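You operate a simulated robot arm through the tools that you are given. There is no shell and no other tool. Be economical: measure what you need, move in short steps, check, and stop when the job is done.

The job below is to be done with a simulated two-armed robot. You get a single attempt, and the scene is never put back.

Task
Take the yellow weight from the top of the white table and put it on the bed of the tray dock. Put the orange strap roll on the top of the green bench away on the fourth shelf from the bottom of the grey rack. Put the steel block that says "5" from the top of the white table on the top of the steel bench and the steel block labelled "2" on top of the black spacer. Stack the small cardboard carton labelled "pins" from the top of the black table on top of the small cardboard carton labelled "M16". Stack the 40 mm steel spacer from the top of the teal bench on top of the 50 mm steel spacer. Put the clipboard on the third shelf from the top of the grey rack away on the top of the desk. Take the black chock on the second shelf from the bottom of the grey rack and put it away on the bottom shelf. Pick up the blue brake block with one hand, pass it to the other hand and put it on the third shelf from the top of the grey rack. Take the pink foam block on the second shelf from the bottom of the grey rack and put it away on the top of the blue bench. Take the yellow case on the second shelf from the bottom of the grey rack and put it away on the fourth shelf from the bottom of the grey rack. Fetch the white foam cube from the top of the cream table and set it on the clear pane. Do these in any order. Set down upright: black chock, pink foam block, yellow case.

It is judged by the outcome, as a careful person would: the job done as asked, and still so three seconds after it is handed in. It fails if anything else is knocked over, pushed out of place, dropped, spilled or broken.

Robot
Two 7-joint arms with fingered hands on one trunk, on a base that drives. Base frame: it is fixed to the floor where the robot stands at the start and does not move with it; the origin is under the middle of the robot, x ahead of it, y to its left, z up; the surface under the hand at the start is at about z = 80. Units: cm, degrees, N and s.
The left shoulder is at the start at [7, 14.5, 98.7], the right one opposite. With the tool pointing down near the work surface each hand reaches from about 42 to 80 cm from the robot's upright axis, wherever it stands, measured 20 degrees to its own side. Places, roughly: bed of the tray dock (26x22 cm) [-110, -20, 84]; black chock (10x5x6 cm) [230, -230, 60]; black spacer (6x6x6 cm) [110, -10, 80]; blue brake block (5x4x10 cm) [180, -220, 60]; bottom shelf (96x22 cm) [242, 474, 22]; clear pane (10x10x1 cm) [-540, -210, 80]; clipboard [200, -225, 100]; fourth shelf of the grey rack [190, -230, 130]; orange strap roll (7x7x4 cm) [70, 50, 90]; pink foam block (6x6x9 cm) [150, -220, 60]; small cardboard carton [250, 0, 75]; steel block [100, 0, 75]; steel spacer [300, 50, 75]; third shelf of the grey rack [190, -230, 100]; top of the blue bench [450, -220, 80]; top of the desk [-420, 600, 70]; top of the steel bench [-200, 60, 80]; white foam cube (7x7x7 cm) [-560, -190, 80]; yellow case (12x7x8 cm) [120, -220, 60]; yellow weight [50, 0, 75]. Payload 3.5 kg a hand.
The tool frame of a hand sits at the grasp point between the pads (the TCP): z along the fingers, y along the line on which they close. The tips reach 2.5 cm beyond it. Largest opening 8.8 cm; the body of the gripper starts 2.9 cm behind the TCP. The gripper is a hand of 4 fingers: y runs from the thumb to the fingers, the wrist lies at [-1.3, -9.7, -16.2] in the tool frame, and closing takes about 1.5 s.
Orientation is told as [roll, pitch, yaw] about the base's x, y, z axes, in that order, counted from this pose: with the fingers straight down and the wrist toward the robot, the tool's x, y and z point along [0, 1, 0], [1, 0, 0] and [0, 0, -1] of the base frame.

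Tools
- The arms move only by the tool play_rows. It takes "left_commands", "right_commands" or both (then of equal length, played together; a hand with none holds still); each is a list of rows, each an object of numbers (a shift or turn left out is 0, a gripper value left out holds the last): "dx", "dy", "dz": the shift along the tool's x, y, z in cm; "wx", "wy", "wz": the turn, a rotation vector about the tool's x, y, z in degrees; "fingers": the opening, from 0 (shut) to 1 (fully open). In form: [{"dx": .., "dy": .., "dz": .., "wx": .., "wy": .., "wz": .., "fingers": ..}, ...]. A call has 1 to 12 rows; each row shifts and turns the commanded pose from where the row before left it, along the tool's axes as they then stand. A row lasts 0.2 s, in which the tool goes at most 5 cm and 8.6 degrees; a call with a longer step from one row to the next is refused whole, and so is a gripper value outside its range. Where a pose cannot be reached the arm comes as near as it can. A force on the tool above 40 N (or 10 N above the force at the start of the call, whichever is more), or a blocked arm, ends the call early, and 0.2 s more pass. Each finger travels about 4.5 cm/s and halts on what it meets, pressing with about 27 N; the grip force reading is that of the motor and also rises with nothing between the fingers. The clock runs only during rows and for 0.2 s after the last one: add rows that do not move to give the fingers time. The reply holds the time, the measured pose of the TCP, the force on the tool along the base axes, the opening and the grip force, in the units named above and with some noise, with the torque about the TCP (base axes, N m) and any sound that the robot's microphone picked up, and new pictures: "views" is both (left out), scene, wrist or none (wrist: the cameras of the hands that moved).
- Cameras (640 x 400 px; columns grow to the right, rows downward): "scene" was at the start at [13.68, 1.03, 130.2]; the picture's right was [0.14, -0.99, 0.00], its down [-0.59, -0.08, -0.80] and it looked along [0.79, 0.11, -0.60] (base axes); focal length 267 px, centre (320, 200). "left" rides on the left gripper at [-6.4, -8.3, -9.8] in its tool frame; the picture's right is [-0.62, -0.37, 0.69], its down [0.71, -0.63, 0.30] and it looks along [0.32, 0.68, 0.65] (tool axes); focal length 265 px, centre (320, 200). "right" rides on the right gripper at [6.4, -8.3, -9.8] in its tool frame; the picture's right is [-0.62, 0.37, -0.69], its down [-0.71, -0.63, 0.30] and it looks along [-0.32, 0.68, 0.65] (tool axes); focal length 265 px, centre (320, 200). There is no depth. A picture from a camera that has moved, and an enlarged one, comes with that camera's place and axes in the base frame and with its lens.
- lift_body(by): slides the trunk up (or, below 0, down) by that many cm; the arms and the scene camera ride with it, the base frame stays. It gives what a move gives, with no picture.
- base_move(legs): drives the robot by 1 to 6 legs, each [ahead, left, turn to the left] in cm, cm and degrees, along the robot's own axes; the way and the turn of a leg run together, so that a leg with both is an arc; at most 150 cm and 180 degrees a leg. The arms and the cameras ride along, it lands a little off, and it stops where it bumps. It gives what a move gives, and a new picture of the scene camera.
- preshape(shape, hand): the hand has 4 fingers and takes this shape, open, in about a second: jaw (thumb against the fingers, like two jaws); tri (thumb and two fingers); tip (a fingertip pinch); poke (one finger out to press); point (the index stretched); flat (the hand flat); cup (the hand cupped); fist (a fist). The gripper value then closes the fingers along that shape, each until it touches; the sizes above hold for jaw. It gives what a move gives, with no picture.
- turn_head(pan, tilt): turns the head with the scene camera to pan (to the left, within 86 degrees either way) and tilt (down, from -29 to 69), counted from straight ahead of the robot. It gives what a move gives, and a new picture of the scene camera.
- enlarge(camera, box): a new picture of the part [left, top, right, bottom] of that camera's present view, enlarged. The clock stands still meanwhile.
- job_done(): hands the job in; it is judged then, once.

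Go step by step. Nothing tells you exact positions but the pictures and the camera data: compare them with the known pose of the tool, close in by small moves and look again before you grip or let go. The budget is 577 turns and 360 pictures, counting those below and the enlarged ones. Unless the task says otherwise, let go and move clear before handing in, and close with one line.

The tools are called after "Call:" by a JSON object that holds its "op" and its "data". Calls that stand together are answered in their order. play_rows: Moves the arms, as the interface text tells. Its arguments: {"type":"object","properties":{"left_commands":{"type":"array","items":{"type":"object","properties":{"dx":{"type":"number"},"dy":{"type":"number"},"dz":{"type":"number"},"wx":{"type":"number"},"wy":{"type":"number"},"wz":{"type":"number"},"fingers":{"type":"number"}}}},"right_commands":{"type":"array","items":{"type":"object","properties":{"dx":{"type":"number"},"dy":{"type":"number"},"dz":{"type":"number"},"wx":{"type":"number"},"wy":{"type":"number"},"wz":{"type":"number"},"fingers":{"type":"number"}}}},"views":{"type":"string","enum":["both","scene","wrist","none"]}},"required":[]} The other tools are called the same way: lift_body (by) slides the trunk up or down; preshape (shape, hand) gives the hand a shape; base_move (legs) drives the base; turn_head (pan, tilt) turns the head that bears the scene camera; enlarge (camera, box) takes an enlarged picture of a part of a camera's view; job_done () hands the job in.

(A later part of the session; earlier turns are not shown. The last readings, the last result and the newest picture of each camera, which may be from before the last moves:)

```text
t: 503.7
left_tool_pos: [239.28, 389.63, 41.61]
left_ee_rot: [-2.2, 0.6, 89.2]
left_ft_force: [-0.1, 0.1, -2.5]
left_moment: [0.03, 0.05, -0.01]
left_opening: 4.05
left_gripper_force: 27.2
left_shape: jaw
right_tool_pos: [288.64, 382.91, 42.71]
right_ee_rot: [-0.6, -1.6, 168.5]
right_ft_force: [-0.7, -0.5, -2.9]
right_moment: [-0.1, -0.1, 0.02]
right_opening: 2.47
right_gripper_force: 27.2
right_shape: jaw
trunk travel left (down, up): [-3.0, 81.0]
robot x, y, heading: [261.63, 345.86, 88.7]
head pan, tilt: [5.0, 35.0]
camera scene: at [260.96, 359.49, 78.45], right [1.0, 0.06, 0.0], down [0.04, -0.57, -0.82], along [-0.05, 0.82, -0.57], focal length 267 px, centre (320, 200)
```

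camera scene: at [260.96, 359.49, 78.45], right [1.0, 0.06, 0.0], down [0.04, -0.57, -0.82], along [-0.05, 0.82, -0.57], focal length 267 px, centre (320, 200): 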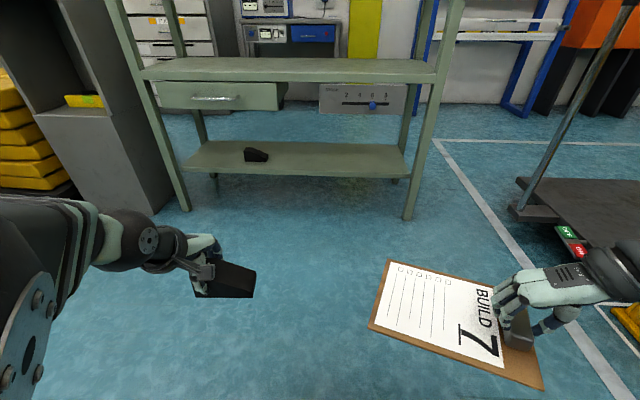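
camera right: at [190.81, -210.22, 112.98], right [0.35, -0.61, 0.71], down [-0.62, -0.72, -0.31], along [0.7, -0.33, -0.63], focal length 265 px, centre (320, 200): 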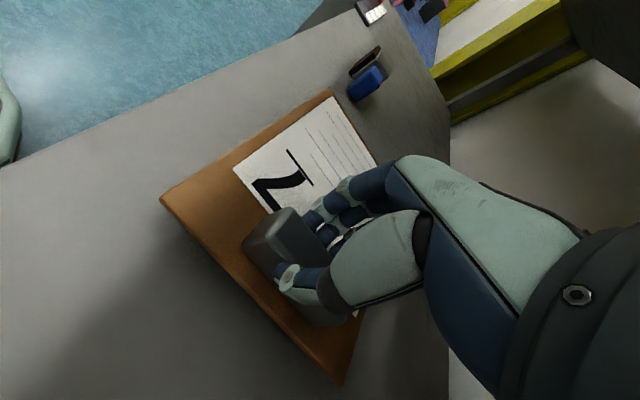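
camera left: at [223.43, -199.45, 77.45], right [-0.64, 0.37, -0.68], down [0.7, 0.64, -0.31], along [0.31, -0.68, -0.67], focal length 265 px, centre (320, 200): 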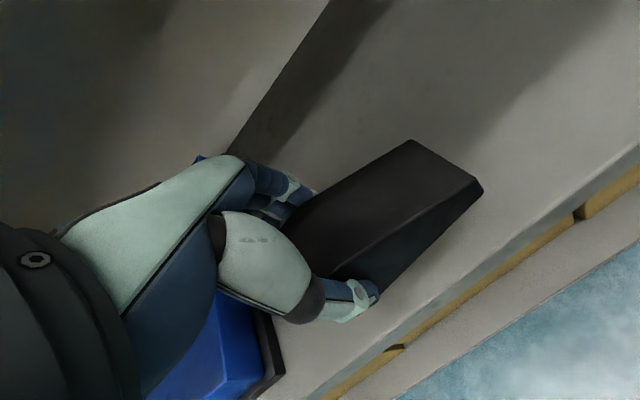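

Call:
{"op": "play_rows", "data": {"left_commands": [{"dz": 3, "dx": -2}, {"dz": 3, "dx": -2}, {"dz": 3, "dx": -2}, {"dz": 2, "dx": -1}, {}], "views": "none"}}

Call:
{"op": "base_move", "data": {"legs": [[52, 0, 1.3]]}}

```text
t: 504.9
left_tool_pos: [246.94, 389.18, 31.2]
left_ee_rot: [-3.7, 0.3, 90.0]
left_ft_force: [0.5, 0.7, -1.4]
left_moment: [-0.05, 0.01, 0.01]
left_opening: 4.05
left_gripper_force: 26.9
left_shape: jaw
right_tool_pos: [288.81, 383.04, 42.83]
right_ee_rot: [-0.5, -1.6, 168.5]
right_ft_force: [0.5, 0.0, -2.0]
right_moment: [-0.08, -0.09, -0.01]
right_opening: 2.46
right_gripper_force: 26.8
right_shape: jaw
trunk travel left (down, up): [-3.0, 81.0]
robot x, y, heading: [261.19, 345.6, 88.8]
head pan, tilt: [5.0, 35.0]
```

```text
t: 507.9
left_tool_pos: [246.0, 441.06, 30.99]
left_ee_rot: [-3.5, 0.6, 91.6]
left_ft_force: [-0.3, 0.3, -2.0]
left_moment: [-0.02, 0.02, -0.04]
left_opening: 4.05
left_gripper_force: 27.3
left_shape: jaw
right_tool_pos: [288.12, 436.0, 42.8]
right_ee_rot: [-0.7, -1.6, 170.3]
right_ft_force: [-0.2, -1.7, -2.4]
right_moment: [-0.06, -0.12, 0.0]
right_opening: 2.5
right_gripper_force: 27.1
right_shape: jaw
trunk travel left (down, up): [-3.0, 81.0]
robot x, y, heading: [261.66, 398.18, 90.2]
head pan, tilt: [5.0, 35.0]
camera scene: at [260.98, 411.74, 78.46], right [1.0, 0.09, 0.0], down [0.05, -0.57, -0.82], along [-0.08, 0.82, -0.57], focal length 267 px, centre (320, 200)
```

scene: 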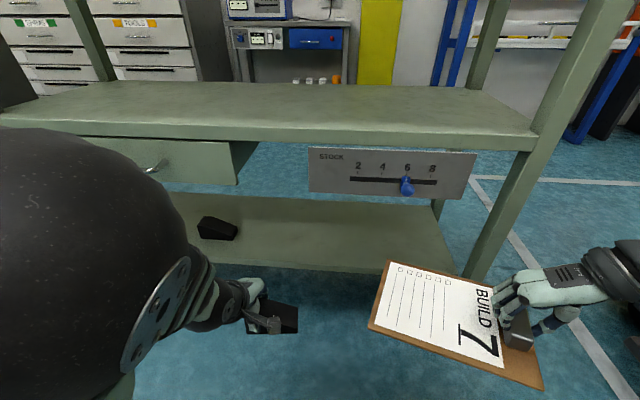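

Call:
{"op": "play_rows", "data": {"left_commands": [{"dy": 4, "wy": 2.4}, {"dy": 4}, {"dy": 4}, {"dy": 4}, {}]}}

```text
t: 509.1
left_tool_pos: [245.62, 456.62, 30.52]
left_ee_rot: [-1.2, 0.6, 91.6]
left_ft_force: [0.3, 0.6, -2.6]
left_moment: [0.0, 0.03, -0.02]
left_opening: 4.04
left_gripper_force: 26.6
left_shape: jaw
right_tool_pos: [288.15, 435.94, 42.7]
right_ee_rot: [-0.5, -1.6, 170.3]
right_ft_force: [-0.4, 0.1, -1.7]
right_moment: [-0.07, -0.1, -0.02]
right_opening: 2.49
right_gripper_force: 26.9
right_shape: jaw
trunk travel left (down, up): [-3.0, 81.0]
robot x, y, heading: [261.77, 397.99, 90.5]
head pan, tilt: [5.0, 35.0]
camera scene: at [260.98, 411.76, 78.45], right [1.0, 0.09, 0.0], down [0.05, -0.57, -0.82], along [-0.08, 0.82, -0.57], focal length 267 px, centre (320, 200)
camera left: at [252.2, 448.62, 40.46], right [0.64, -0.36, -0.68], down [-0.69, -0.65, -0.31], along [-0.33, 0.67, -0.67], focal length 265 px, centre (320, 200)
```

scene: 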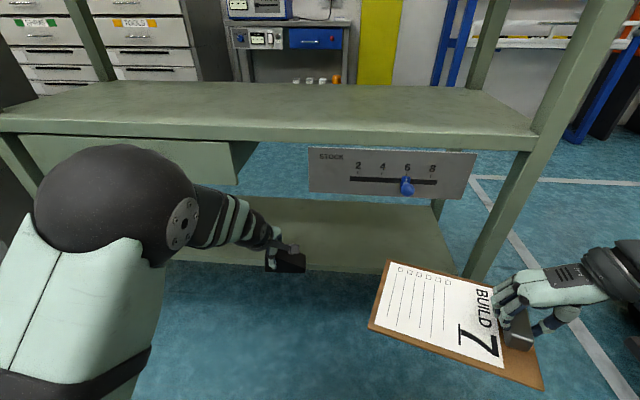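
left: 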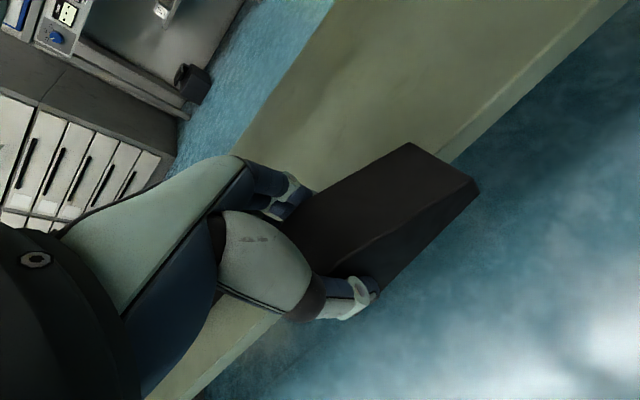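

Call:
{"op": "play_rows", "data": {"left_commands": [{"dy": 3}, {"dy": 4}, {"dy": 3.5}, {}]}}

```text
t: 510.1
left_tool_pos: [245.36, 467.22, 30.36]
left_ee_rot: [-1.2, 0.8, 91.6]
left_ft_force: [-0.2, 0.3, -2.5]
left_moment: [-0.03, -0.01, -0.01]
left_opening: 4.05
left_gripper_force: 26.9
left_shape: jaw
right_tool_pos: [288.02, 436.07, 42.74]
right_ee_rot: [-0.6, -1.7, 170.3]
right_ft_force: [-0.4, -0.3, -2.1]
right_moment: [-0.09, -0.1, 0.01]
right_opening: 2.49
right_gripper_force: 27.0
right_shape: jaw
trunk travel left (down, up): [-3.0, 81.0]
robot x, y, heading: [261.91, 397.83, 90.5]
head pan, tilt: [5.0, 35.0]
camera scene: at [260.98, 411.76, 78.45], right [1.0, 0.09, 0.0], down [0.05, -0.57, -0.82], along [-0.08, 0.81, -0.57], focal length 267 px, centre (320, 200)
camera left: at [251.95, 459.17, 40.33], right [0.64, -0.36, -0.68], down [-0.69, -0.65, -0.31], along [-0.33, 0.67, -0.67], focal length 265 px, centre (320, 200)
```

scene: 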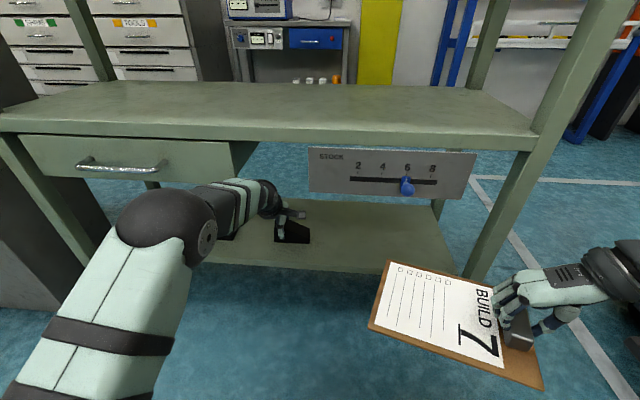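
left: 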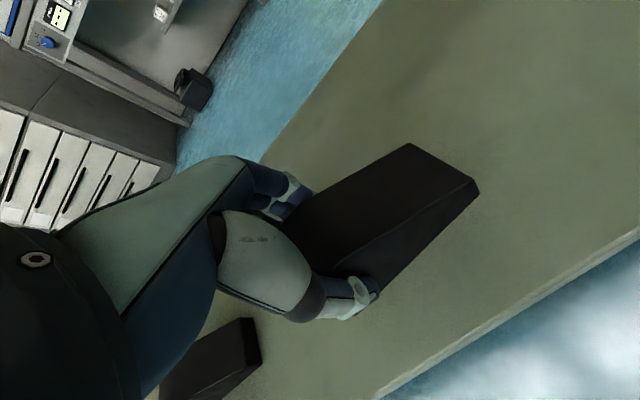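

Call:
{"op": "play_rows", "data": {"left_commands": [{"dz": 1.5}, {"dz": 1}, {"dz": 0.5}, {"dz": 0.4}, {}], "views": "none"}}

```text
t: 511.3
left_tool_pos: [245.35, 467.47, 27.36]
left_ee_rot: [-1.2, 0.6, 91.6]
left_ft_force: [-2.0, 0.1, -0.1]
left_moment: [0.04, 0.01, 0.04]
left_opening: 4.05
left_gripper_force: 27.2
left_shape: jaw
right_tool_pos: [288.08, 436.0, 42.74]
right_ee_rot: [-0.5, -1.6, 170.2]
right_ft_force: [0.1, -0.2, -2.1]
right_moment: [-0.07, -0.09, 0.02]
right_opening: 2.46
right_gripper_force: 27.1
right_shape: jaw
trunk travel left (down, up): [-3.0, 81.0]
robot x, y, heading: [262.06, 398.19, 90.1]
head pan, tilt: [5.0, 35.0]
```

Contact seems to be starting. I'll add a hair more and check.

Call:
{"op": "play_rows", "data": {"left_commands": [{"dz": 0.3}, {"dz": 0.2}, {}], "views": "wrist"}}

```text
t: 512.1
left_tool_pos: [245.38, 467.45, 26.79]
left_ee_rot: [-1.2, 0.6, 91.6]
left_ft_force: [-2.3, -1.0, -0.2]
left_moment: [0.03, -0.08, 0.0]
left_opening: 4.07
left_gripper_force: 27.0
left_shape: jaw
right_tool_pos: [288.08, 436.08, 42.74]
right_ee_rot: [-0.6, -1.6, 170.3]
right_ft_force: [-1.0, 0.0, -1.6]
right_moment: [-0.03, -0.09, 0.02]
right_opening: 2.47
right_gripper_force: 26.9
right_shape: jaw
trunk travel left (down, up): [-3.0, 81.0]
robot x, y, heading: [261.69, 397.89, 90.4]
head pan, tilt: [5.0, 35.0]
camera left: at [251.99, 459.31, 36.81], right [0.64, -0.36, -0.68], down [-0.69, -0.65, -0.31], along [-0.33, 0.67, -0.67], focal length 265 px, centre (320, 200)
```

left: 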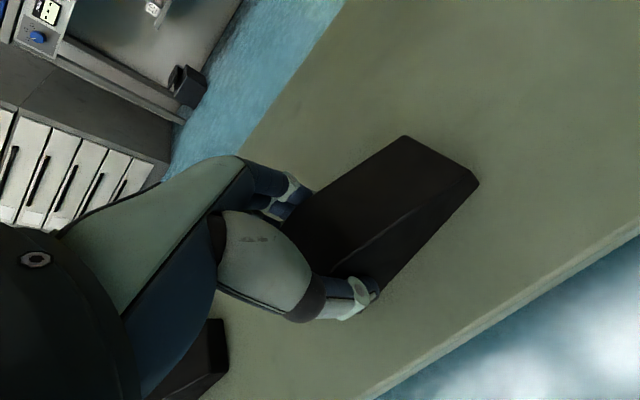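

Call:
{"op": "play_rows", "data": {"left_commands": [{"dz": 0.3}, {"dz": 0.3}, {}], "views": "none"}}

```text
t: 512.9
left_tool_pos: [245.52, 467.41, 26.75]
left_ee_rot: [-1.3, 0.1, 91.5]
left_ft_force: [-4.2, -2.2, 17.3]
left_moment: [-0.08, 0.03, 0.03]
left_opening: 4.09
left_gripper_force: 26.6
left_shape: jaw
right_tool_pos: [288.04, 435.9, 42.83]
right_ee_rot: [-0.7, -1.7, 170.3]
right_ft_force: [-0.3, -0.2, -1.1]
right_moment: [-0.01, -0.11, -0.03]
right_opening: 2.46
right_gripper_force: 27.1
right_shape: jaw
trunk travel left (down, up): [-3.0, 81.0]
robot x, y, heading: [261.96, 397.85, 90.3]
head pan, tilt: [5.0, 35.0]
```

Call:
{"op": "play_rows", "data": {"left_commands": [{"dz": -0.5}, {"fingers": 0.6}, {}, {"fingers": 0.9}, {}, {}, {"dz": -2}, {"dz": -2.5}, {"dy": -4}, {"dy": -4}, {"dy": -4}, {"dy": -4}]}}

```text
t: 515.5
left_tool_pos: [246.03, 451.49, 31.45]
left_ee_rot: [-1.2, 0.6, 91.6]
left_ft_force: [0.4, -0.7, -0.2]
left_moment: [-0.03, -0.01, 0.0]
left_opening: 7.91
left_gripper_force: 0.0
left_shape: jaw
right_tool_pos: [288.1, 435.96, 42.81]
right_ee_rot: [-0.6, -1.5, 170.2]
right_ft_force: [-0.1, 0.1, -1.3]
right_moment: [-0.07, -0.08, 0.02]
right_opening: 2.46
right_gripper_force: 26.7
right_shape: jaw
trunk travel left (down, up): [-3.0, 81.0]
robot x, y, heading: [261.85, 398.05, 90.1]
head pan, tilt: [5.0, 35.0]
camera scene: at [260.99, 411.73, 78.46], right [1.0, 0.09, 0.0], down [0.05, -0.57, -0.82], along [-0.08, 0.82, -0.57], focal length 267 px, centre (320, 200)
camera left: at [252.66, 443.38, 41.39], right [0.64, -0.36, -0.68], down [-0.69, -0.65, -0.31], along [-0.33, 0.67, -0.67], focal length 265 px, centre (320, 200)
```

scene: 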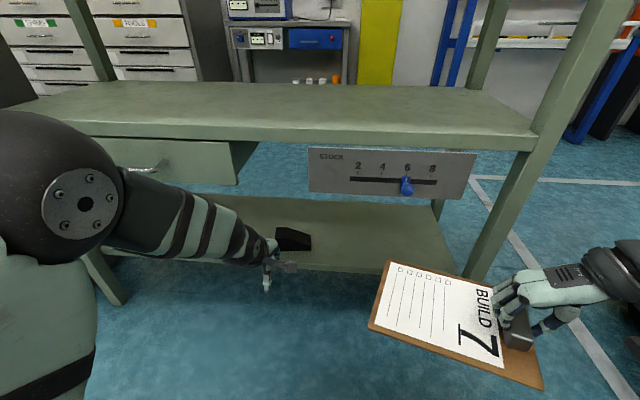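
left: 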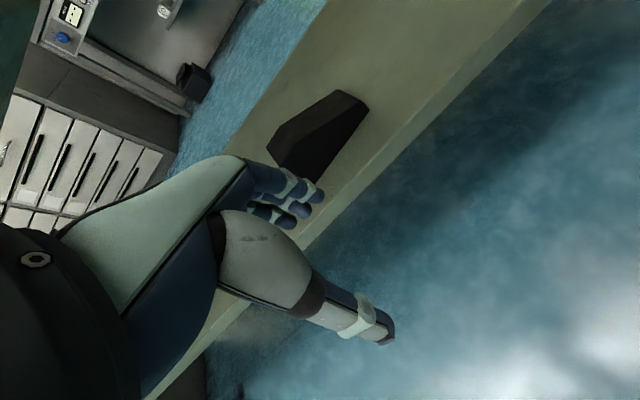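

The chock stands on the bottom shelf. I'll back off and check the shelf.

Call:
{"op": "base_move", "data": {"legs": [[-60, 0, 0]]}}

Call:
{"op": "lift_body", "data": {"by": 40}}

Call:
{"op": "lift_body", "data": {"by": 17}}

```text
t: 518.9
left_tool_pos: [246.72, 392.34, 31.48]
left_ee_rot: [-1.2, 0.6, 90.9]
left_ft_force: [0.4, 0.4, -0.2]
left_moment: [-0.01, 0.01, -0.01]
left_opening: 7.92
left_gripper_force: 0.1
left_shape: jaw
right_tool_pos: [288.47, 376.26, 42.68]
right_ee_rot: [-0.7, -1.6, 169.7]
right_ft_force: [-0.1, -0.2, -1.2]
right_moment: [-0.02, -0.1, 0.04]
right_opening: 2.46
right_gripper_force: 26.7
right_shape: jaw
trunk travel left (down, up): [-3.0, 81.0]
robot x, y, heading: [261.83, 338.93, 89.8]
head pan, tilt: [5.0, 35.0]
camera scene: at [261.25, 352.34, 78.46], right [1.0, 0.08, 0.0], down [0.05, -0.57, -0.82], along [-0.07, 0.82, -0.57], focal length 267 px, centre (320, 200)
```

scene: 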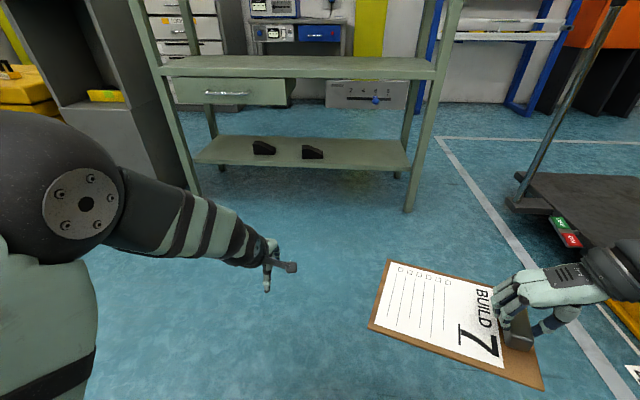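

```text
t: 522.7
left_tool_pos: [246.71, 392.19, 71.38]
left_ee_rot: [-1.2, 0.5, 91.0]
left_ft_force: [0.9, 0.9, 0.1]
left_moment: [0.01, 0.02, -0.02]
left_opening: 7.9
left_gripper_force: 0.0
left_shape: jaw
right_tool_pos: [288.56, 376.35, 82.72]
right_ee_rot: [-0.5, -1.7, 169.7]
right_ft_force: [0.0, 0.4, -1.1]
right_moment: [-0.05, -0.09, -0.01]
right_opening: 2.49
right_gripper_force: 26.9
right_shape: jaw
trunk travel left (down, up): [-43.0, 41.0]
robot x, y, heading: [262.0, 338.87, 89.7]
head pan, tilt: [5.0, 35.0]
```

```text
t: 524.6
left_tool_pos: [246.61, 392.33, 88.38]
left_ee_rot: [-1.2, 0.6, 91.0]
left_ft_force: [-1.5, 0.5, -0.3]
left_moment: [0.0, 0.05, 0.01]
left_opening: 7.93
left_gripper_force: 0.0
left_shape: jaw
right_tool_pos: [288.53, 376.23, 99.66]
right_ee_rot: [-0.5, -1.7, 169.7]
right_ft_force: [0.5, -0.2, -2.1]
right_moment: [-0.04, -0.09, -0.03]
right_opening: 2.45
right_gripper_force: 27.2
right_shape: jaw
trunk travel left (down, up): [-60.0, 24.0]
robot x, y, heading: [261.91, 338.91, 89.6]
head pan, tilt: [5.0, 35.0]
```

Both chocks stand on the shelf. Now to the desk with the clipboard: I'll go back around the boom and head west, looking as I go.

Call:
{"op": "base_move", "data": {"legs": [[-86, 0, 0], [-86, 0, 0.4], [0, 0, 90], [130, 0, 0], [130, 0, 0]]}}

Call:
{"op": "turn_head", "data": {"pan": -15, "tilt": 15}}

```text
t: 542.3
left_tool_pos: [88.87, 153.83, 88.56]
left_ee_rot: [-1.2, 0.7, -179.7]
left_ft_force: [-0.9, 0.8, -1.0]
left_moment: [-0.03, -0.01, 0.01]
left_opening: 7.9
left_gripper_force: 0.0
left_shape: jaw
right_tool_pos: [105.78, 195.39, 99.8]
right_ee_rot: [0.2, -1.9, -100.5]
right_ft_force: [6.7, -0.8, 1.5]
right_moment: [0.31, 0.65, -0.34]
right_opening: 2.45
right_gripper_force: 26.5
right_shape: jaw
trunk travel left (down, up): [-60.0, 24.0]
robot x, y, heading: [142.37, 168.26, 179.2]
head pan, tilt: [5.0, 35.0]
stopped in leg 4: the force on the tool passed its limit at 90 N (the readings are from after the stop); the commanded pose is now the measured one
camera scene: at [128.91, 167.73, 135.49], right [-0.07, 1.0, 0.0], down [0.57, 0.04, -0.82], along [-0.82, -0.06, -0.57], focal length 267 px, centre (320, 200)
```

scene: 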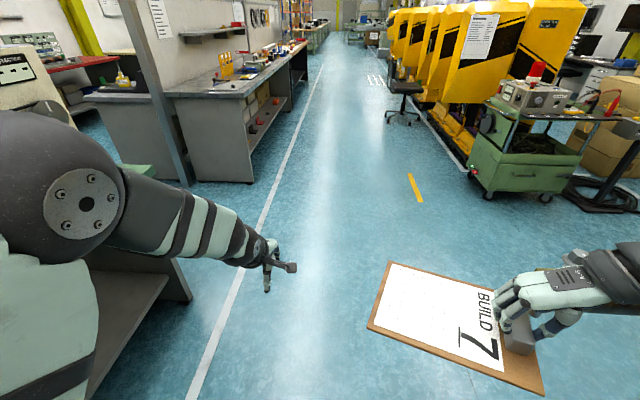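

```text
t: 543.1
left_tool_pos: [88.84, 153.92, 88.53]
left_ee_rot: [-1.1, 0.5, -179.7]
left_ft_force: [-1.1, -0.7, -0.2]
left_moment: [0.02, -0.03, 0.03]
left_opening: 7.91
left_gripper_force: 0.1
left_shape: jaw
right_tool_pos: [105.83, 195.32, 99.74]
right_ee_rot: [0.1, -1.9, -100.5]
right_ft_force: [8.3, -1.5, -1.7]
right_moment: [0.23, 0.71, -0.39]
right_opening: 2.45
right_gripper_force: 26.6
right_shape: jaw
trunk travel left (down, up): [-60.0, 24.0]
robot x, y, heading: [142.4, 168.51, 178.7]
head pan, tilt: [-15.0, 15.0]
camera scene: at [128.74, 170.92, 138.68], right [0.27, 0.96, 0.0], down [0.25, -0.07, -0.97], along [-0.93, 0.26, -0.26], focal length 267 px, centre (320, 200)
```

scene: 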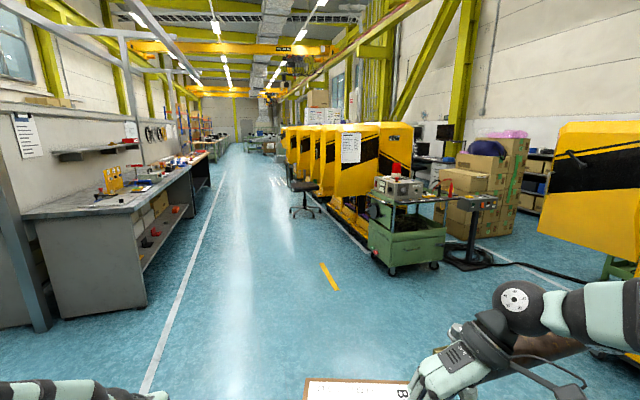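

The clipboard hand touched the boom. I'll back off a few centimetres and look at it.

Call:
{"op": "base_move", "data": {"legs": [[-6, 0, 0]]}}

Call:
{"op": "turn_head", "data": {"pan": -50, "tilt": 40}}

```text
t: 544.1
left_tool_pos: [94.72, 153.61, 88.28]
left_ee_rot: [-1.3, 0.7, -179.6]
left_ft_force: [0.2, 0.9, 0.4]
left_moment: [0.0, -0.01, -0.02]
left_opening: 7.89
left_gripper_force: 0.0
left_shape: jaw
right_tool_pos: [111.57, 195.26, 99.68]
right_ee_rot: [0.2, -1.9, -100.6]
right_ft_force: [-0.4, 0.5, -2.0]
right_moment: [0.11, -0.04, 0.0]
right_opening: 2.43
right_gripper_force: 26.7
right_shape: jaw
trunk travel left (down, up): [-60.0, 24.0]
robot x, y, heading: [148.73, 168.18, 179.0]
head pan, tilt: [-15.0, 15.0]
camera scene: at [134.38, 170.89, 138.64], right [0.27, 0.96, 0.0], down [0.25, -0.07, -0.97], along [-0.93, 0.26, -0.26], focal length 267 px, centre (320, 200)
```

scene: 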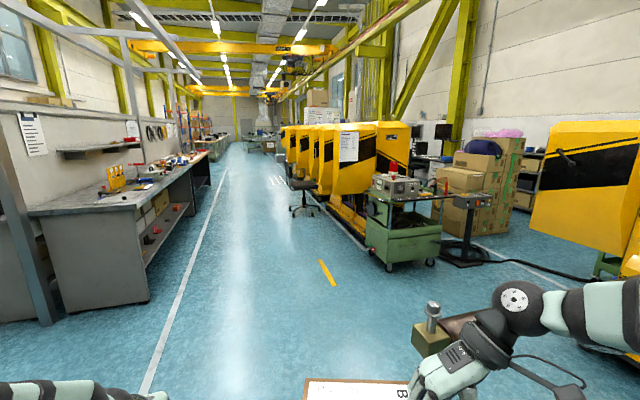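

```text
t: 545.1
left_tool_pos: [94.72, 153.75, 88.36]
left_ee_rot: [-1.2, 0.7, -179.5]
left_ft_force: [0.5, 0.2, -0.9]
left_moment: [-0.01, -0.01, 0.0]
left_opening: 7.91
left_gripper_force: 0.2
left_shape: jaw
right_tool_pos: [111.65, 195.44, 99.81]
right_ee_rot: [0.2, -1.7, -100.5]
right_ft_force: [-0.1, 0.5, -2.0]
right_moment: [0.12, -0.07, -0.01]
right_opening: 2.48
right_gripper_force: 26.8
right_shape: jaw
trunk travel left (down, up): [-60.0, 24.0]
robot x, y, heading: [148.21, 168.17, 179.0]
head pan, tilt: [-50.0, 40.0]
camera scene: at [138.08, 174.92, 134.71], right [0.77, 0.63, 0.0], down [0.41, -0.5, -0.77], along [-0.48, 0.59, -0.64], focal length 267 px, centre (320, 200)
```

scene: 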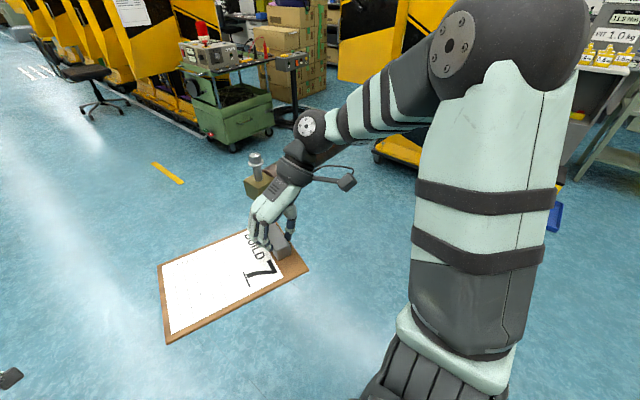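

The boom's end block is at about [100, 202], just ahead of the clipboard hand. I'll sidestep toward the bench and pass it, then compare its position with the earlier view.

Call:
{"op": "base_move", "data": {"legs": [[-4, 0, 0], [0, 32, 0], [138, 0, 0]]}}

Call:
{"op": "base_move", "data": {"legs": [[0, 0, -90]]}}

Call:
{"op": "turn_head", "data": {"pan": -45, "tilt": 18}}

```text
t: 554.1
left_tool_pos: [-39.35, 126.31, 88.41]
left_ee_rot: [-1.2, 0.7, 179.5]
left_ft_force: [-0.3, -0.6, 0.3]
left_moment: [0.0, 0.0, 0.01]
left_opening: 7.89
left_gripper_force: 0.0
left_shape: jaw
right_tool_pos: [-21.79, 167.66, 99.74]
right_ee_rot: [0.2, -1.8, -101.2]
right_ft_force: [0.4, -0.2, -0.9]
right_moment: [0.09, -0.07, 0.0]
right_opening: 2.44
right_gripper_force: 27.1
right_shape: jaw
trunk travel left (down, up): [-60.0, 24.0]
robot x, y, heading: [14.7, 140.21, 178.3]
head pan, tilt: [-50.0, 40.0]
camera scene: at [4.42, 146.86, 134.7], right [0.78, 0.62, 0.0], down [0.4, -0.5, -0.77], along [-0.48, 0.6, -0.64], focal length 267 px, centre (320, 200)
```

scene: 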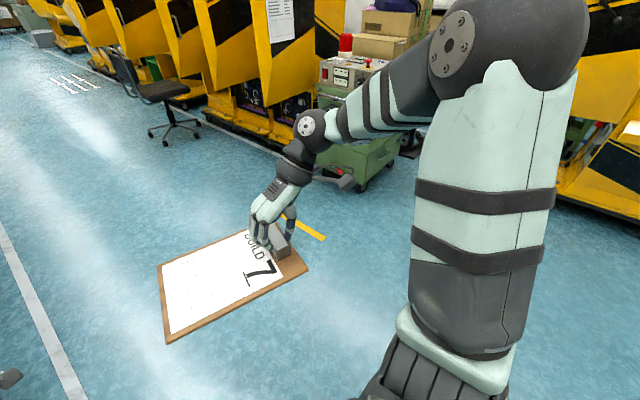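

```text
t: 558.4
left_tool_pos: [2.19, 194.54, 88.42]
left_ee_rot: [-1.1, 0.8, 88.1]
left_ft_force: [-0.7, -0.5, -0.7]
left_moment: [0.04, 0.01, 0.0]
left_opening: 7.91
left_gripper_force: 0.1
left_shape: jaw
right_tool_pos: [43.08, 175.98, 99.66]
right_ee_rot: [0.2, -1.8, 167.3]
right_ft_force: [-1.0, 0.3, -2.0]
right_moment: [-0.04, -0.1, 0.0]
right_opening: 2.44
right_gripper_force: 27.1
right_shape: jaw
trunk travel left (down, up): [-60.0, 24.0]
robot x, y, heading: [14.97, 140.21, 86.7]
head pan, tilt: [-50.0, 40.0]
camera scene: at [21.83, 150.19, 134.7], right [0.6, -0.8, 0.0], down [-0.51, -0.39, -0.77], along [0.61, 0.46, -0.64], focal length 267 px, centre (320, 200)
```

scene: 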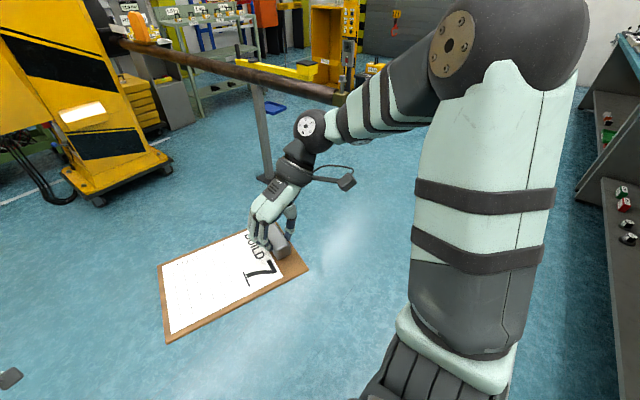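

```text
t: 559.3
left_tool_pos: [2.16, 194.61, 88.41]
left_ee_rot: [-1.2, 0.7, 88.2]
left_ft_force: [0.0, 0.1, 0.0]
left_moment: [-0.01, 0.03, 0.01]
left_opening: 7.92
left_gripper_force: 0.1
left_shape: jaw
right_tool_pos: [43.11, 175.96, 99.66]
right_ee_rot: [0.1, -1.8, 167.3]
right_ft_force: [-0.7, 0.8, -1.3]
right_moment: [-0.08, -0.09, -0.03]
right_opening: 2.48
right_gripper_force: 27.3
right_shape: jaw
trunk travel left (down, up): [-60.0, 24.0]
robot x, y, heading: [14.62, 140.54, 86.8]
head pan, tilt: [-45.0, 18.0]
camera scene: at [21.97, 151.32, 138.16], right [0.67, -0.74, 0.0], down [-0.23, -0.21, -0.95], along [0.71, 0.64, -0.31], focal length 267 px, centre (320, 200)
```

scene: 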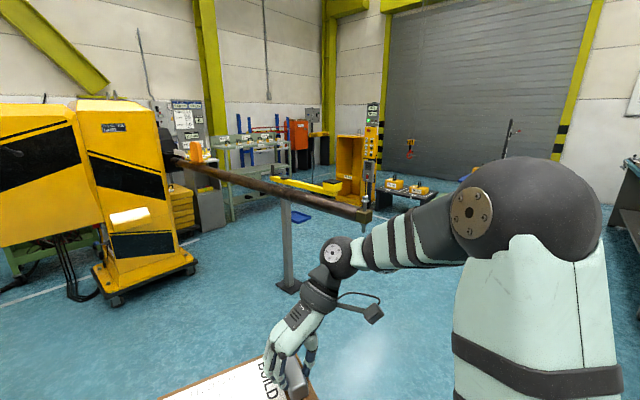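

The boom end works out to the same place as before, so it wasn't displaced. Now I'll head west along the aisle at y≈170 to find a way to the desk.

Call:
{"op": "base_move", "data": {"legs": [[25, 0, 0], [0, 0, 93], [120, 0, 0], [120, 0, 0]]}}

Call:
{"op": "turn_head", "data": {"pan": -30, "tilt": 12}}

```text
t: 576.4
left_tool_pos: [-272.81, 130.77, 88.5]
left_ee_rot: [-1.2, 0.7, -174.9]
left_ft_force: [0.2, -0.8, -0.3]
left_moment: [0.02, 0.0, -0.02]
left_opening: 7.9
left_gripper_force: 0.1
left_shape: jaw
right_tool_pos: [-259.63, 173.67, 99.64]
right_ee_rot: [0.1, -1.9, -95.7]
right_ft_force: [-0.6, 0.9, -1.6]
right_moment: [0.1, -0.05, -0.01]
right_opening: 2.46
right_gripper_force: 26.5
right_shape: jaw
trunk travel left (down, up): [-60.0, 24.0]
robot x, y, heading: [-220.79, 149.9, -176.1]
head pan, tilt: [-45.0, 18.0]
camera scene: at [-232.54, 155.49, 138.17], right [0.66, 0.75, 0.0], down [0.23, -0.2, -0.95], along [-0.72, 0.62, -0.31], focal length 267 px, centre (320, 200)
```

scene: 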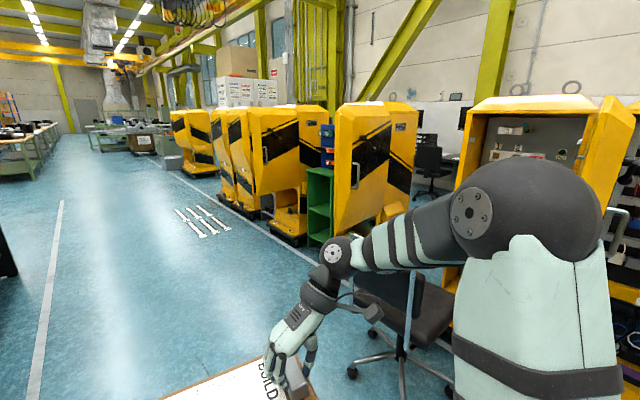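

```text
t: 577.2
left_tool_pos: [-272.86, 130.91, 88.46]
left_ee_rot: [-1.2, 0.7, -174.8]
left_ft_force: [-0.3, 0.3, 0.1]
left_moment: [-0.01, 0.02, -0.02]
left_opening: 7.9
left_gripper_force: 0.2
left_shape: jaw
right_tool_pos: [-259.42, 173.63, 99.71]
right_ee_rot: [0.2, -1.7, -95.7]
right_ft_force: [-0.2, -0.5, -2.2]
right_moment: [0.11, -0.06, -0.01]
right_opening: 2.43
right_gripper_force: 26.7
right_shape: jaw
trunk travel left (down, up): [-60.0, 24.0]
robot x, y, heading: [-220.51, 149.9, -175.9]
head pan, tilt: [-30.0, 12.0]
camera scene: at [-233.87, 153.47, 139.14], right [0.44, 0.9, 0.0], down [0.19, -0.09, -0.98], along [-0.88, 0.43, -0.21], focal length 267 px, centre (320, 200)
```

scene: 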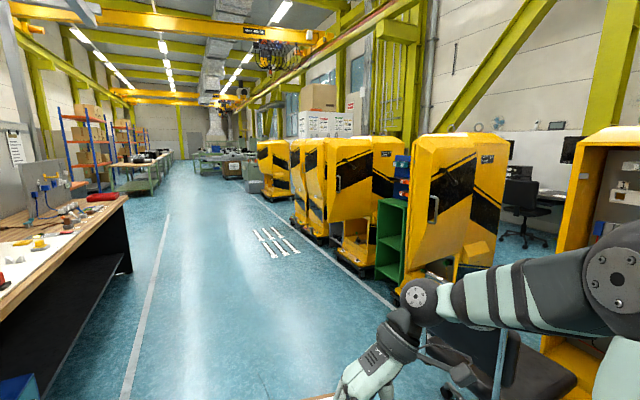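

I can see the desk with monitors behind the yellow cabinets, through a gap. I'll move further along and look straight at the gap.

Call:
{"op": "base_move", "data": {"legs": [[85, 12, -4]]}}

Call:
{"op": "turn_head", "data": {"pan": -86, "tilt": 20}}

Call:
{"op": "turn_head", "data": {"pan": -45, "tilt": 15}}

```text
t: 581.6
left_tool_pos: [-355.78, 118.39, 88.3]
left_ee_rot: [-1.2, 0.7, -177.8]
left_ft_force: [-0.6, -0.2, -0.3]
left_moment: [0.05, 0.02, -0.01]
left_opening: 7.91
left_gripper_force: 0.1
left_shape: jaw
right_tool_pos: [-340.27, 160.54, 99.69]
right_ee_rot: [0.2, -1.7, -98.6]
right_ft_force: [-0.5, -0.6, -1.5]
right_moment: [0.11, -0.07, -0.02]
right_opening: 2.45
right_gripper_force: 26.9
right_shape: jaw
trunk travel left (down, up): [-60.0, 24.0]
robot x, y, heading: [-302.79, 134.9, -178.8]
head pan, tilt: [-30.0, 12.0]
camera scene: at [-315.73, 139.0, 139.15], right [0.48, 0.87, 0.0], down [0.18, -0.1, -0.98], along [-0.86, 0.47, -0.21], focal length 267 px, centre (320, 200)
```

scene: 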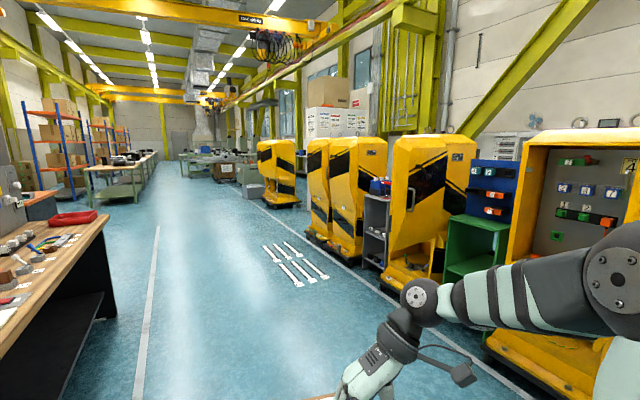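

```text
t: 582.9
left_tool_pos: [-355.85, 118.33, 88.36]
left_ee_rot: [-1.2, 0.7, -177.8]
left_ft_force: [0.3, 0.2, -0.3]
left_moment: [-0.02, 0.03, 0.01]
left_opening: 7.9
left_gripper_force: 0.1
left_shape: jaw
right_tool_pos: [-340.29, 160.52, 99.75]
right_ee_rot: [0.2, -1.8, -98.6]
right_ft_force: [-0.2, 0.0, -2.2]
right_moment: [0.1, -0.02, -0.01]
right_opening: 2.45
right_gripper_force: 27.1
right_shape: jaw
trunk travel left (down, up): [-60.0, 24.0]
robot x, y, heading: [-302.58, 134.73, -179.1]
head pan, tilt: [-85.9, 20.0]
camera scene: at [-308.41, 143.76, 137.85], right [1.0, 0.09, 0.0], down [0.03, -0.34, -0.94], along [-0.08, 0.94, -0.34], focal length 267 px, centre (320, 200)
```

scene: 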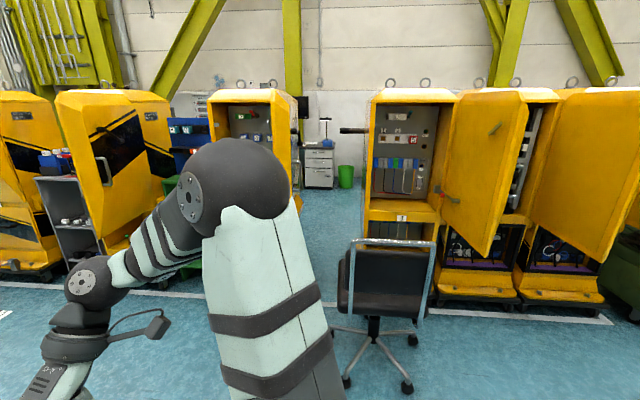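

```text
t: 584.0
left_tool_pos: [-355.82, 118.32, 88.35]
left_ee_rot: [-1.2, 0.6, -177.8]
left_ft_force: [0.9, -0.7, -0.5]
left_moment: [-0.06, -0.02, 0.01]
left_opening: 7.89
left_gripper_force: 0.1
left_shape: jaw
right_tool_pos: [-340.33, 160.44, 99.63]
right_ee_rot: [0.2, -1.9, -98.6]
right_ft_force: [-0.2, -0.3, -1.7]
right_moment: [0.1, -0.05, 0.04]
right_opening: 2.45
right_gripper_force: 26.8
right_shape: jaw
trunk travel left (down, up): [-60.0, 24.0]
robot x, y, heading: [-302.61, 134.62, -179.0]
head pan, tilt: [-45.0, 15.0]
camera scene: at [-314.29, 140.98, 138.66], right [0.7, 0.72, 0.0], down [0.19, -0.18, -0.97], along [-0.69, 0.67, -0.26], focal length 267 px, centre (320, 200)
```

scene: 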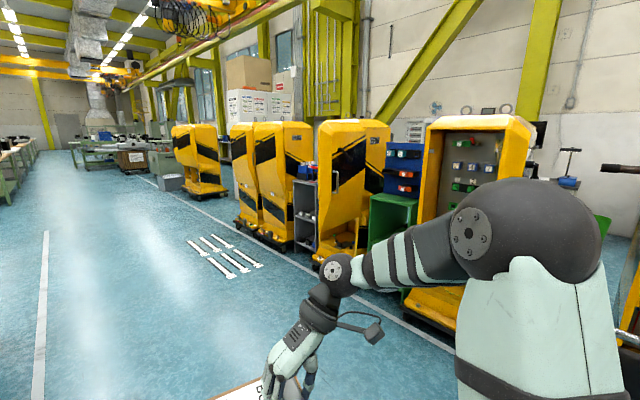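

The direct gap is only about 56 cm, too narrow. There seems to be a wide opening further west, between x≈-670 and -850, so I'll drive on and look.

Call:
{"op": "base_move", "data": {"legs": [[120, -25, 0], [120, -20, 0], [100, 0, -1]]}}

Call:
{"op": "turn_head", "data": {"pan": -60, "tilt": 15}}

```text
t: 601.0
left_tool_pos: [-703.6, 155.67, 88.42]
left_ee_rot: [-1.3, 0.7, -179.0]
left_ft_force: [0.5, -0.4, 0.5]
left_moment: [0.02, -0.01, 0.05]
left_opening: 7.91
left_gripper_force: 0.0
left_shape: jaw
right_tool_pos: [-687.08, 197.37, 99.77]
right_ee_rot: [0.2, -1.8, -99.9]
right_ft_force: [-1.1, -0.2, -0.7]
right_moment: [0.1, -0.03, 0.01]
right_opening: 2.46
right_gripper_force: 27.2
right_shape: jaw
trunk travel left (down, up): [-60.0, 24.0]
robot x, y, heading: [-649.92, 170.76, 179.9]
head pan, tilt: [-45.0, 15.0]
camera scene: at [-661.53, 177.26, 138.66], right [0.71, 0.7, 0.0], down [0.18, -0.18, -0.97], along [-0.68, 0.69, -0.26], focal length 267 px, centre (320, 200)
```

scene: 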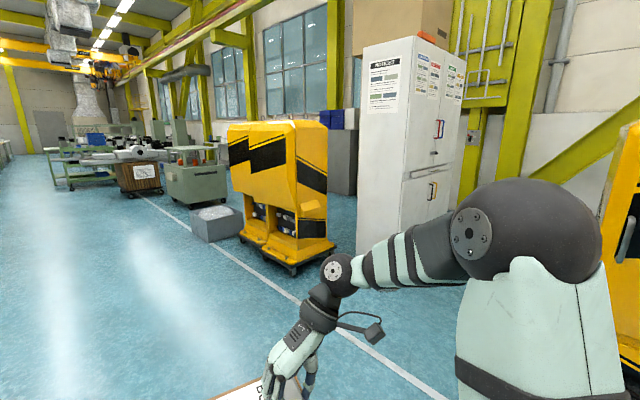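

```text
t: 601.8
left_tool_pos: [-703.52, 155.59, 88.31]
left_ee_rot: [-1.1, 0.7, -179.1]
left_ft_force: [-0.5, 0.9, 0.5]
left_moment: [-0.03, 0.01, 0.01]
left_opening: 7.88
left_gripper_force: 0.0
left_shape: jaw
right_tool_pos: [-687.11, 197.41, 99.73]
right_ee_rot: [0.3, -1.7, -99.8]
right_ft_force: [-0.1, 0.4, -0.8]
right_moment: [0.1, -0.08, 0.0]
right_opening: 2.44
right_gripper_force: 27.3
right_shape: jaw
trunk travel left (down, up): [-60.0, 24.0]
robot x, y, heading: [-650.06, 171.0, 179.8]
head pan, tilt: [-60.0, 15.0]
camera scene: at [-659.61, 178.73, 138.66], right [0.87, 0.5, 0.0], down [0.13, -0.22, -0.97], along [-0.48, 0.84, -0.26], focal length 267 px, centre (320, 200)
```

scene: 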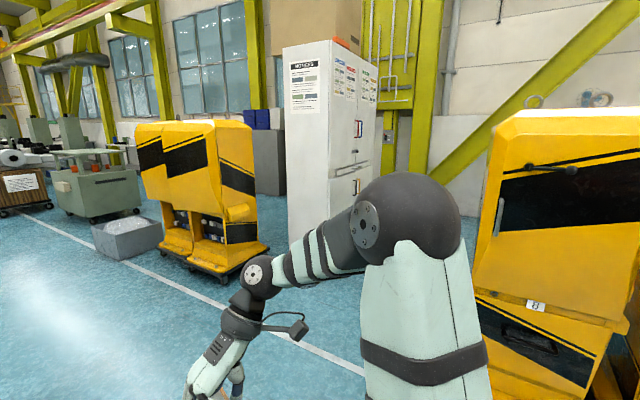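

Call:
{"op": "base_move", "data": {"legs": [[0, 0, -90]]}}

Call:
{"op": "turn_head", "data": {"pan": 0, "tilt": 18}}

```text
t: 606.0
left_tool_pos: [-663.74, 224.73, 88.34]
left_ee_rot: [-1.2, 0.7, 89.6]
left_ft_force: [-0.3, -0.4, 0.6]
left_moment: [-0.05, -0.01, -0.01]
left_opening: 7.91
left_gripper_force: 0.0
left_shape: jaw
right_tool_pos: [-622.36, 207.23, 99.73]
right_ee_rot: [0.2, -1.8, 168.7]
right_ft_force: [0.8, -0.2, -1.4]
right_moment: [-0.04, -0.09, 0.03]
right_opening: 2.45
right_gripper_force: 26.7
right_shape: jaw
trunk travel left (down, up): [-60.0, 24.0]
robot x, y, heading: [-650.22, 170.77, 88.3]
head pan, tilt: [-60.0, 15.0]
camera scene: at [-641.53, 180.05, 138.66], right [0.47, -0.88, 0.0], down [-0.23, -0.12, -0.97], along [0.85, 0.46, -0.26], focal length 267 px, centre (320, 200)
```

scene: 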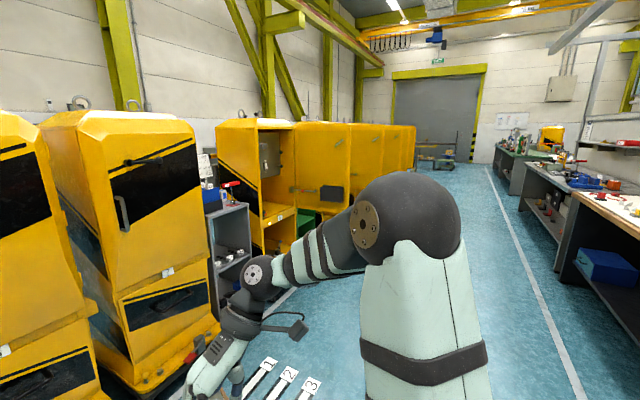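

```text
t: 607.3
left_tool_pos: [-663.7, 224.77, 88.42]
left_ee_rot: [-1.2, 0.8, 89.5]
left_ft_force: [-0.1, 0.1, 0.0]
left_moment: [0.01, 0.0, 0.06]
left_opening: 7.93
left_gripper_force: 0.1
left_shape: jaw
right_tool_pos: [-622.37, 207.22, 99.73]
right_ee_rot: [0.2, -1.7, 168.7]
right_ft_force: [0.1, -0.5, -2.0]
right_moment: [-0.05, -0.08, 0.02]
right_opening: 2.45
right_gripper_force: 27.5
right_shape: jaw
trunk travel left (down, up): [-60.0, 24.0]
robot x, y, heading: [-650.14, 170.45, 88.3]
head pan, tilt: [0.0, 18.0]
camera scene: at [-649.47, 184.96, 138.17], right [1.0, -0.03, 0.0], down [-0.01, -0.31, -0.95], along [0.03, 0.95, -0.31], focal length 267 px, centre (320, 200)
```

scene: 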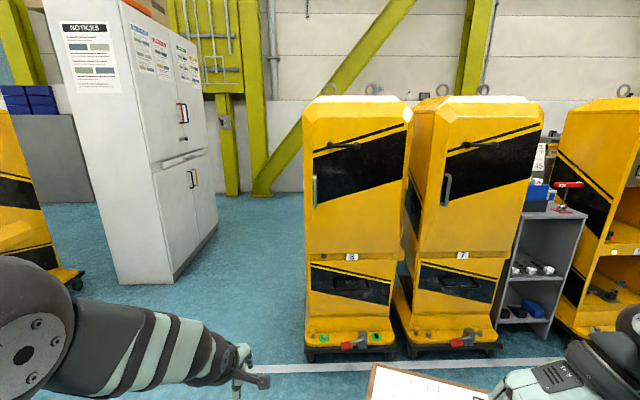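

There is a gap about 113 cm wide between the white cabinet and cabinet 8, at x≈-710. I'll go through it and look east behind the cabinets.

Call:
{"op": "base_move", "data": {"legs": [[0, 60, 1.7], [100, 0, 0], [100, 0, 0]]}}

Call:
{"op": "turn_head", "data": {"pan": -45, "tilt": 15}}

```text
t: 620.2
left_tool_pos: [-717.68, 423.37, 88.4]
left_ee_rot: [-1.2, 0.7, 88.6]
left_ft_force: [0.0, 0.0, -0.3]
left_moment: [0.0, -0.01, 0.01]
left_opening: 7.91
left_gripper_force: 0.1
left_shape: jaw
right_tool_pos: [-676.58, 405.02, 99.74]
right_ee_rot: [0.1, -1.8, 167.8]
right_ft_force: [0.1, -0.3, -1.0]
right_moment: [-0.07, -0.06, -0.02]
right_opening: 2.46
right_gripper_force: 26.9
right_shape: jaw
trunk travel left (down, up): [-60.0, 24.0]
robot x, y, heading: [-704.46, 368.9, 87.4]
head pan, tilt: [0.0, 18.0]
camera scene: at [-703.92, 383.28, 138.17], right [1.0, -0.04, 0.0], down [-0.01, -0.31, -0.95], along [0.04, 0.95, -0.31], focal length 267 px, centre (320, 200)
```

scene: 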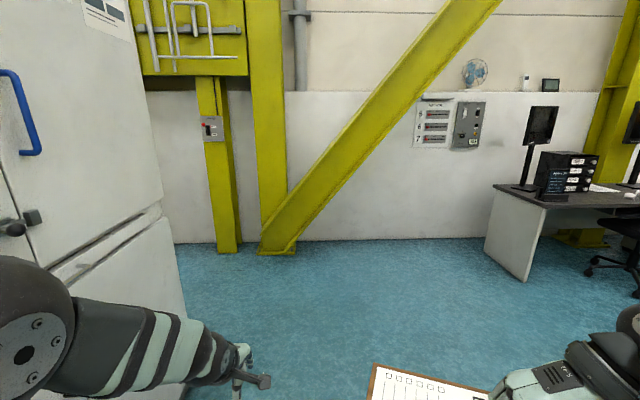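

```text
t: 621.3
left_tool_pos: [-717.55, 423.33, 88.44]
left_ee_rot: [-1.3, 0.7, 88.6]
left_ft_force: [-0.2, 0.0, -0.6]
left_moment: [-0.02, 0.01, 0.03]
left_opening: 7.91
left_gripper_force: 0.1
left_shape: jaw
right_tool_pos: [-676.51, 405.05, 99.68]
right_ee_rot: [0.2, -1.8, 167.9]
right_ft_force: [0.5, -0.3, -2.3]
right_moment: [-0.06, -0.07, -0.01]
right_opening: 2.43
right_gripper_force: 26.9
right_shape: jaw
trunk travel left (down, up): [-60.0, 24.0]
robot x, y, heading: [-704.85, 369.32, 87.2]
head pan, tilt: [-45.0, 15.0]
camera scene: at [-697.45, 380.28, 138.66], right [0.68, -0.74, 0.0], down [-0.19, -0.18, -0.97], along [0.71, 0.65, -0.26], focal length 267 px, centre (320, 200)
```

scene: 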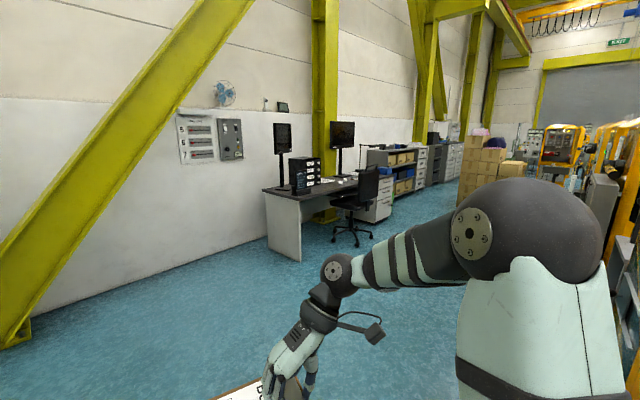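

Behind the cabinets the floor is open and the desk stands at about x -530…-420, y>560. I'll go in and slide right to face its left end.

Call:
{"op": "base_move", "data": {"legs": [[92, 0, 2.8], [0, -100, 0], [0, -80, 0]]}}

Call:
{"op": "turn_head", "data": {"pan": -15, "tilt": 28}}

```text
t: 634.9
left_tool_pos: [-534.9, 510.29, 88.44]
left_ee_rot: [-1.1, 0.6, 91.2]
left_ft_force: [-0.1, -0.2, 0.3]
left_moment: [0.0, 0.03, 0.0]
left_opening: 7.9
left_gripper_force: 0.1
left_shape: jaw
right_tool_pos: [-493.03, 494.03, 99.74]
right_ee_rot: [0.2, -1.8, 170.3]
right_ft_force: [0.0, -0.6, -0.8]
right_moment: [-0.08, -0.11, 0.0]
right_opening: 2.45
right_gripper_force: 26.8
right_shape: jaw
trunk travel left (down, up): [-60.0, 24.0]
robot x, y, heading: [-519.2, 456.82, 90.2]
head pan, tilt: [-45.0, 15.0]
camera scene: at [-512.77, 468.24, 138.66], right [0.71, -0.71, 0.0], down [-0.18, -0.18, -0.97], along [0.68, 0.68, -0.26], focal length 267 px, centre (320, 200)
```

scene: 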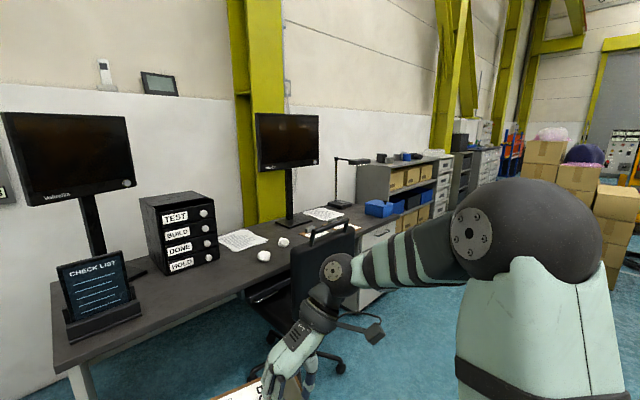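

```text
t: 635.8
left_tool_pos: [-534.9, 510.4, 88.35]
left_ee_rot: [-1.1, 0.7, 91.3]
left_ft_force: [-0.1, -0.4, 0.6]
left_moment: [-0.01, -0.01, 0.0]
left_opening: 7.9
left_gripper_force: 0.0
left_shape: jaw
right_tool_pos: [-493.03, 494.07, 99.74]
right_ee_rot: [0.3, -1.8, 170.3]
right_ft_force: [0.9, 0.0, -1.7]
right_moment: [-0.05, -0.09, 0.02]
right_opening: 2.46
right_gripper_force: 26.9
right_shape: jaw
trunk travel left (down, up): [-60.0, 24.0]
robot x, y, heading: [-519.37, 456.72, 90.0]
head pan, tilt: [-15.0, 28.0]
camera scene: at [-517.0, 470.44, 136.56], right [0.97, -0.26, 0.0], down [-0.12, -0.45, -0.88], along [0.23, 0.85, -0.47], focal length 267 px, centre (320, 200)
```

scene: 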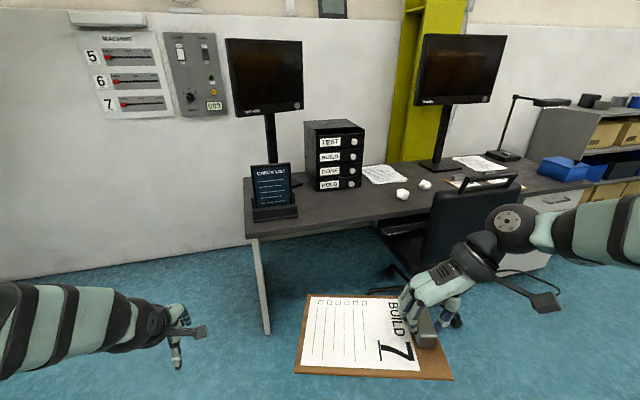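

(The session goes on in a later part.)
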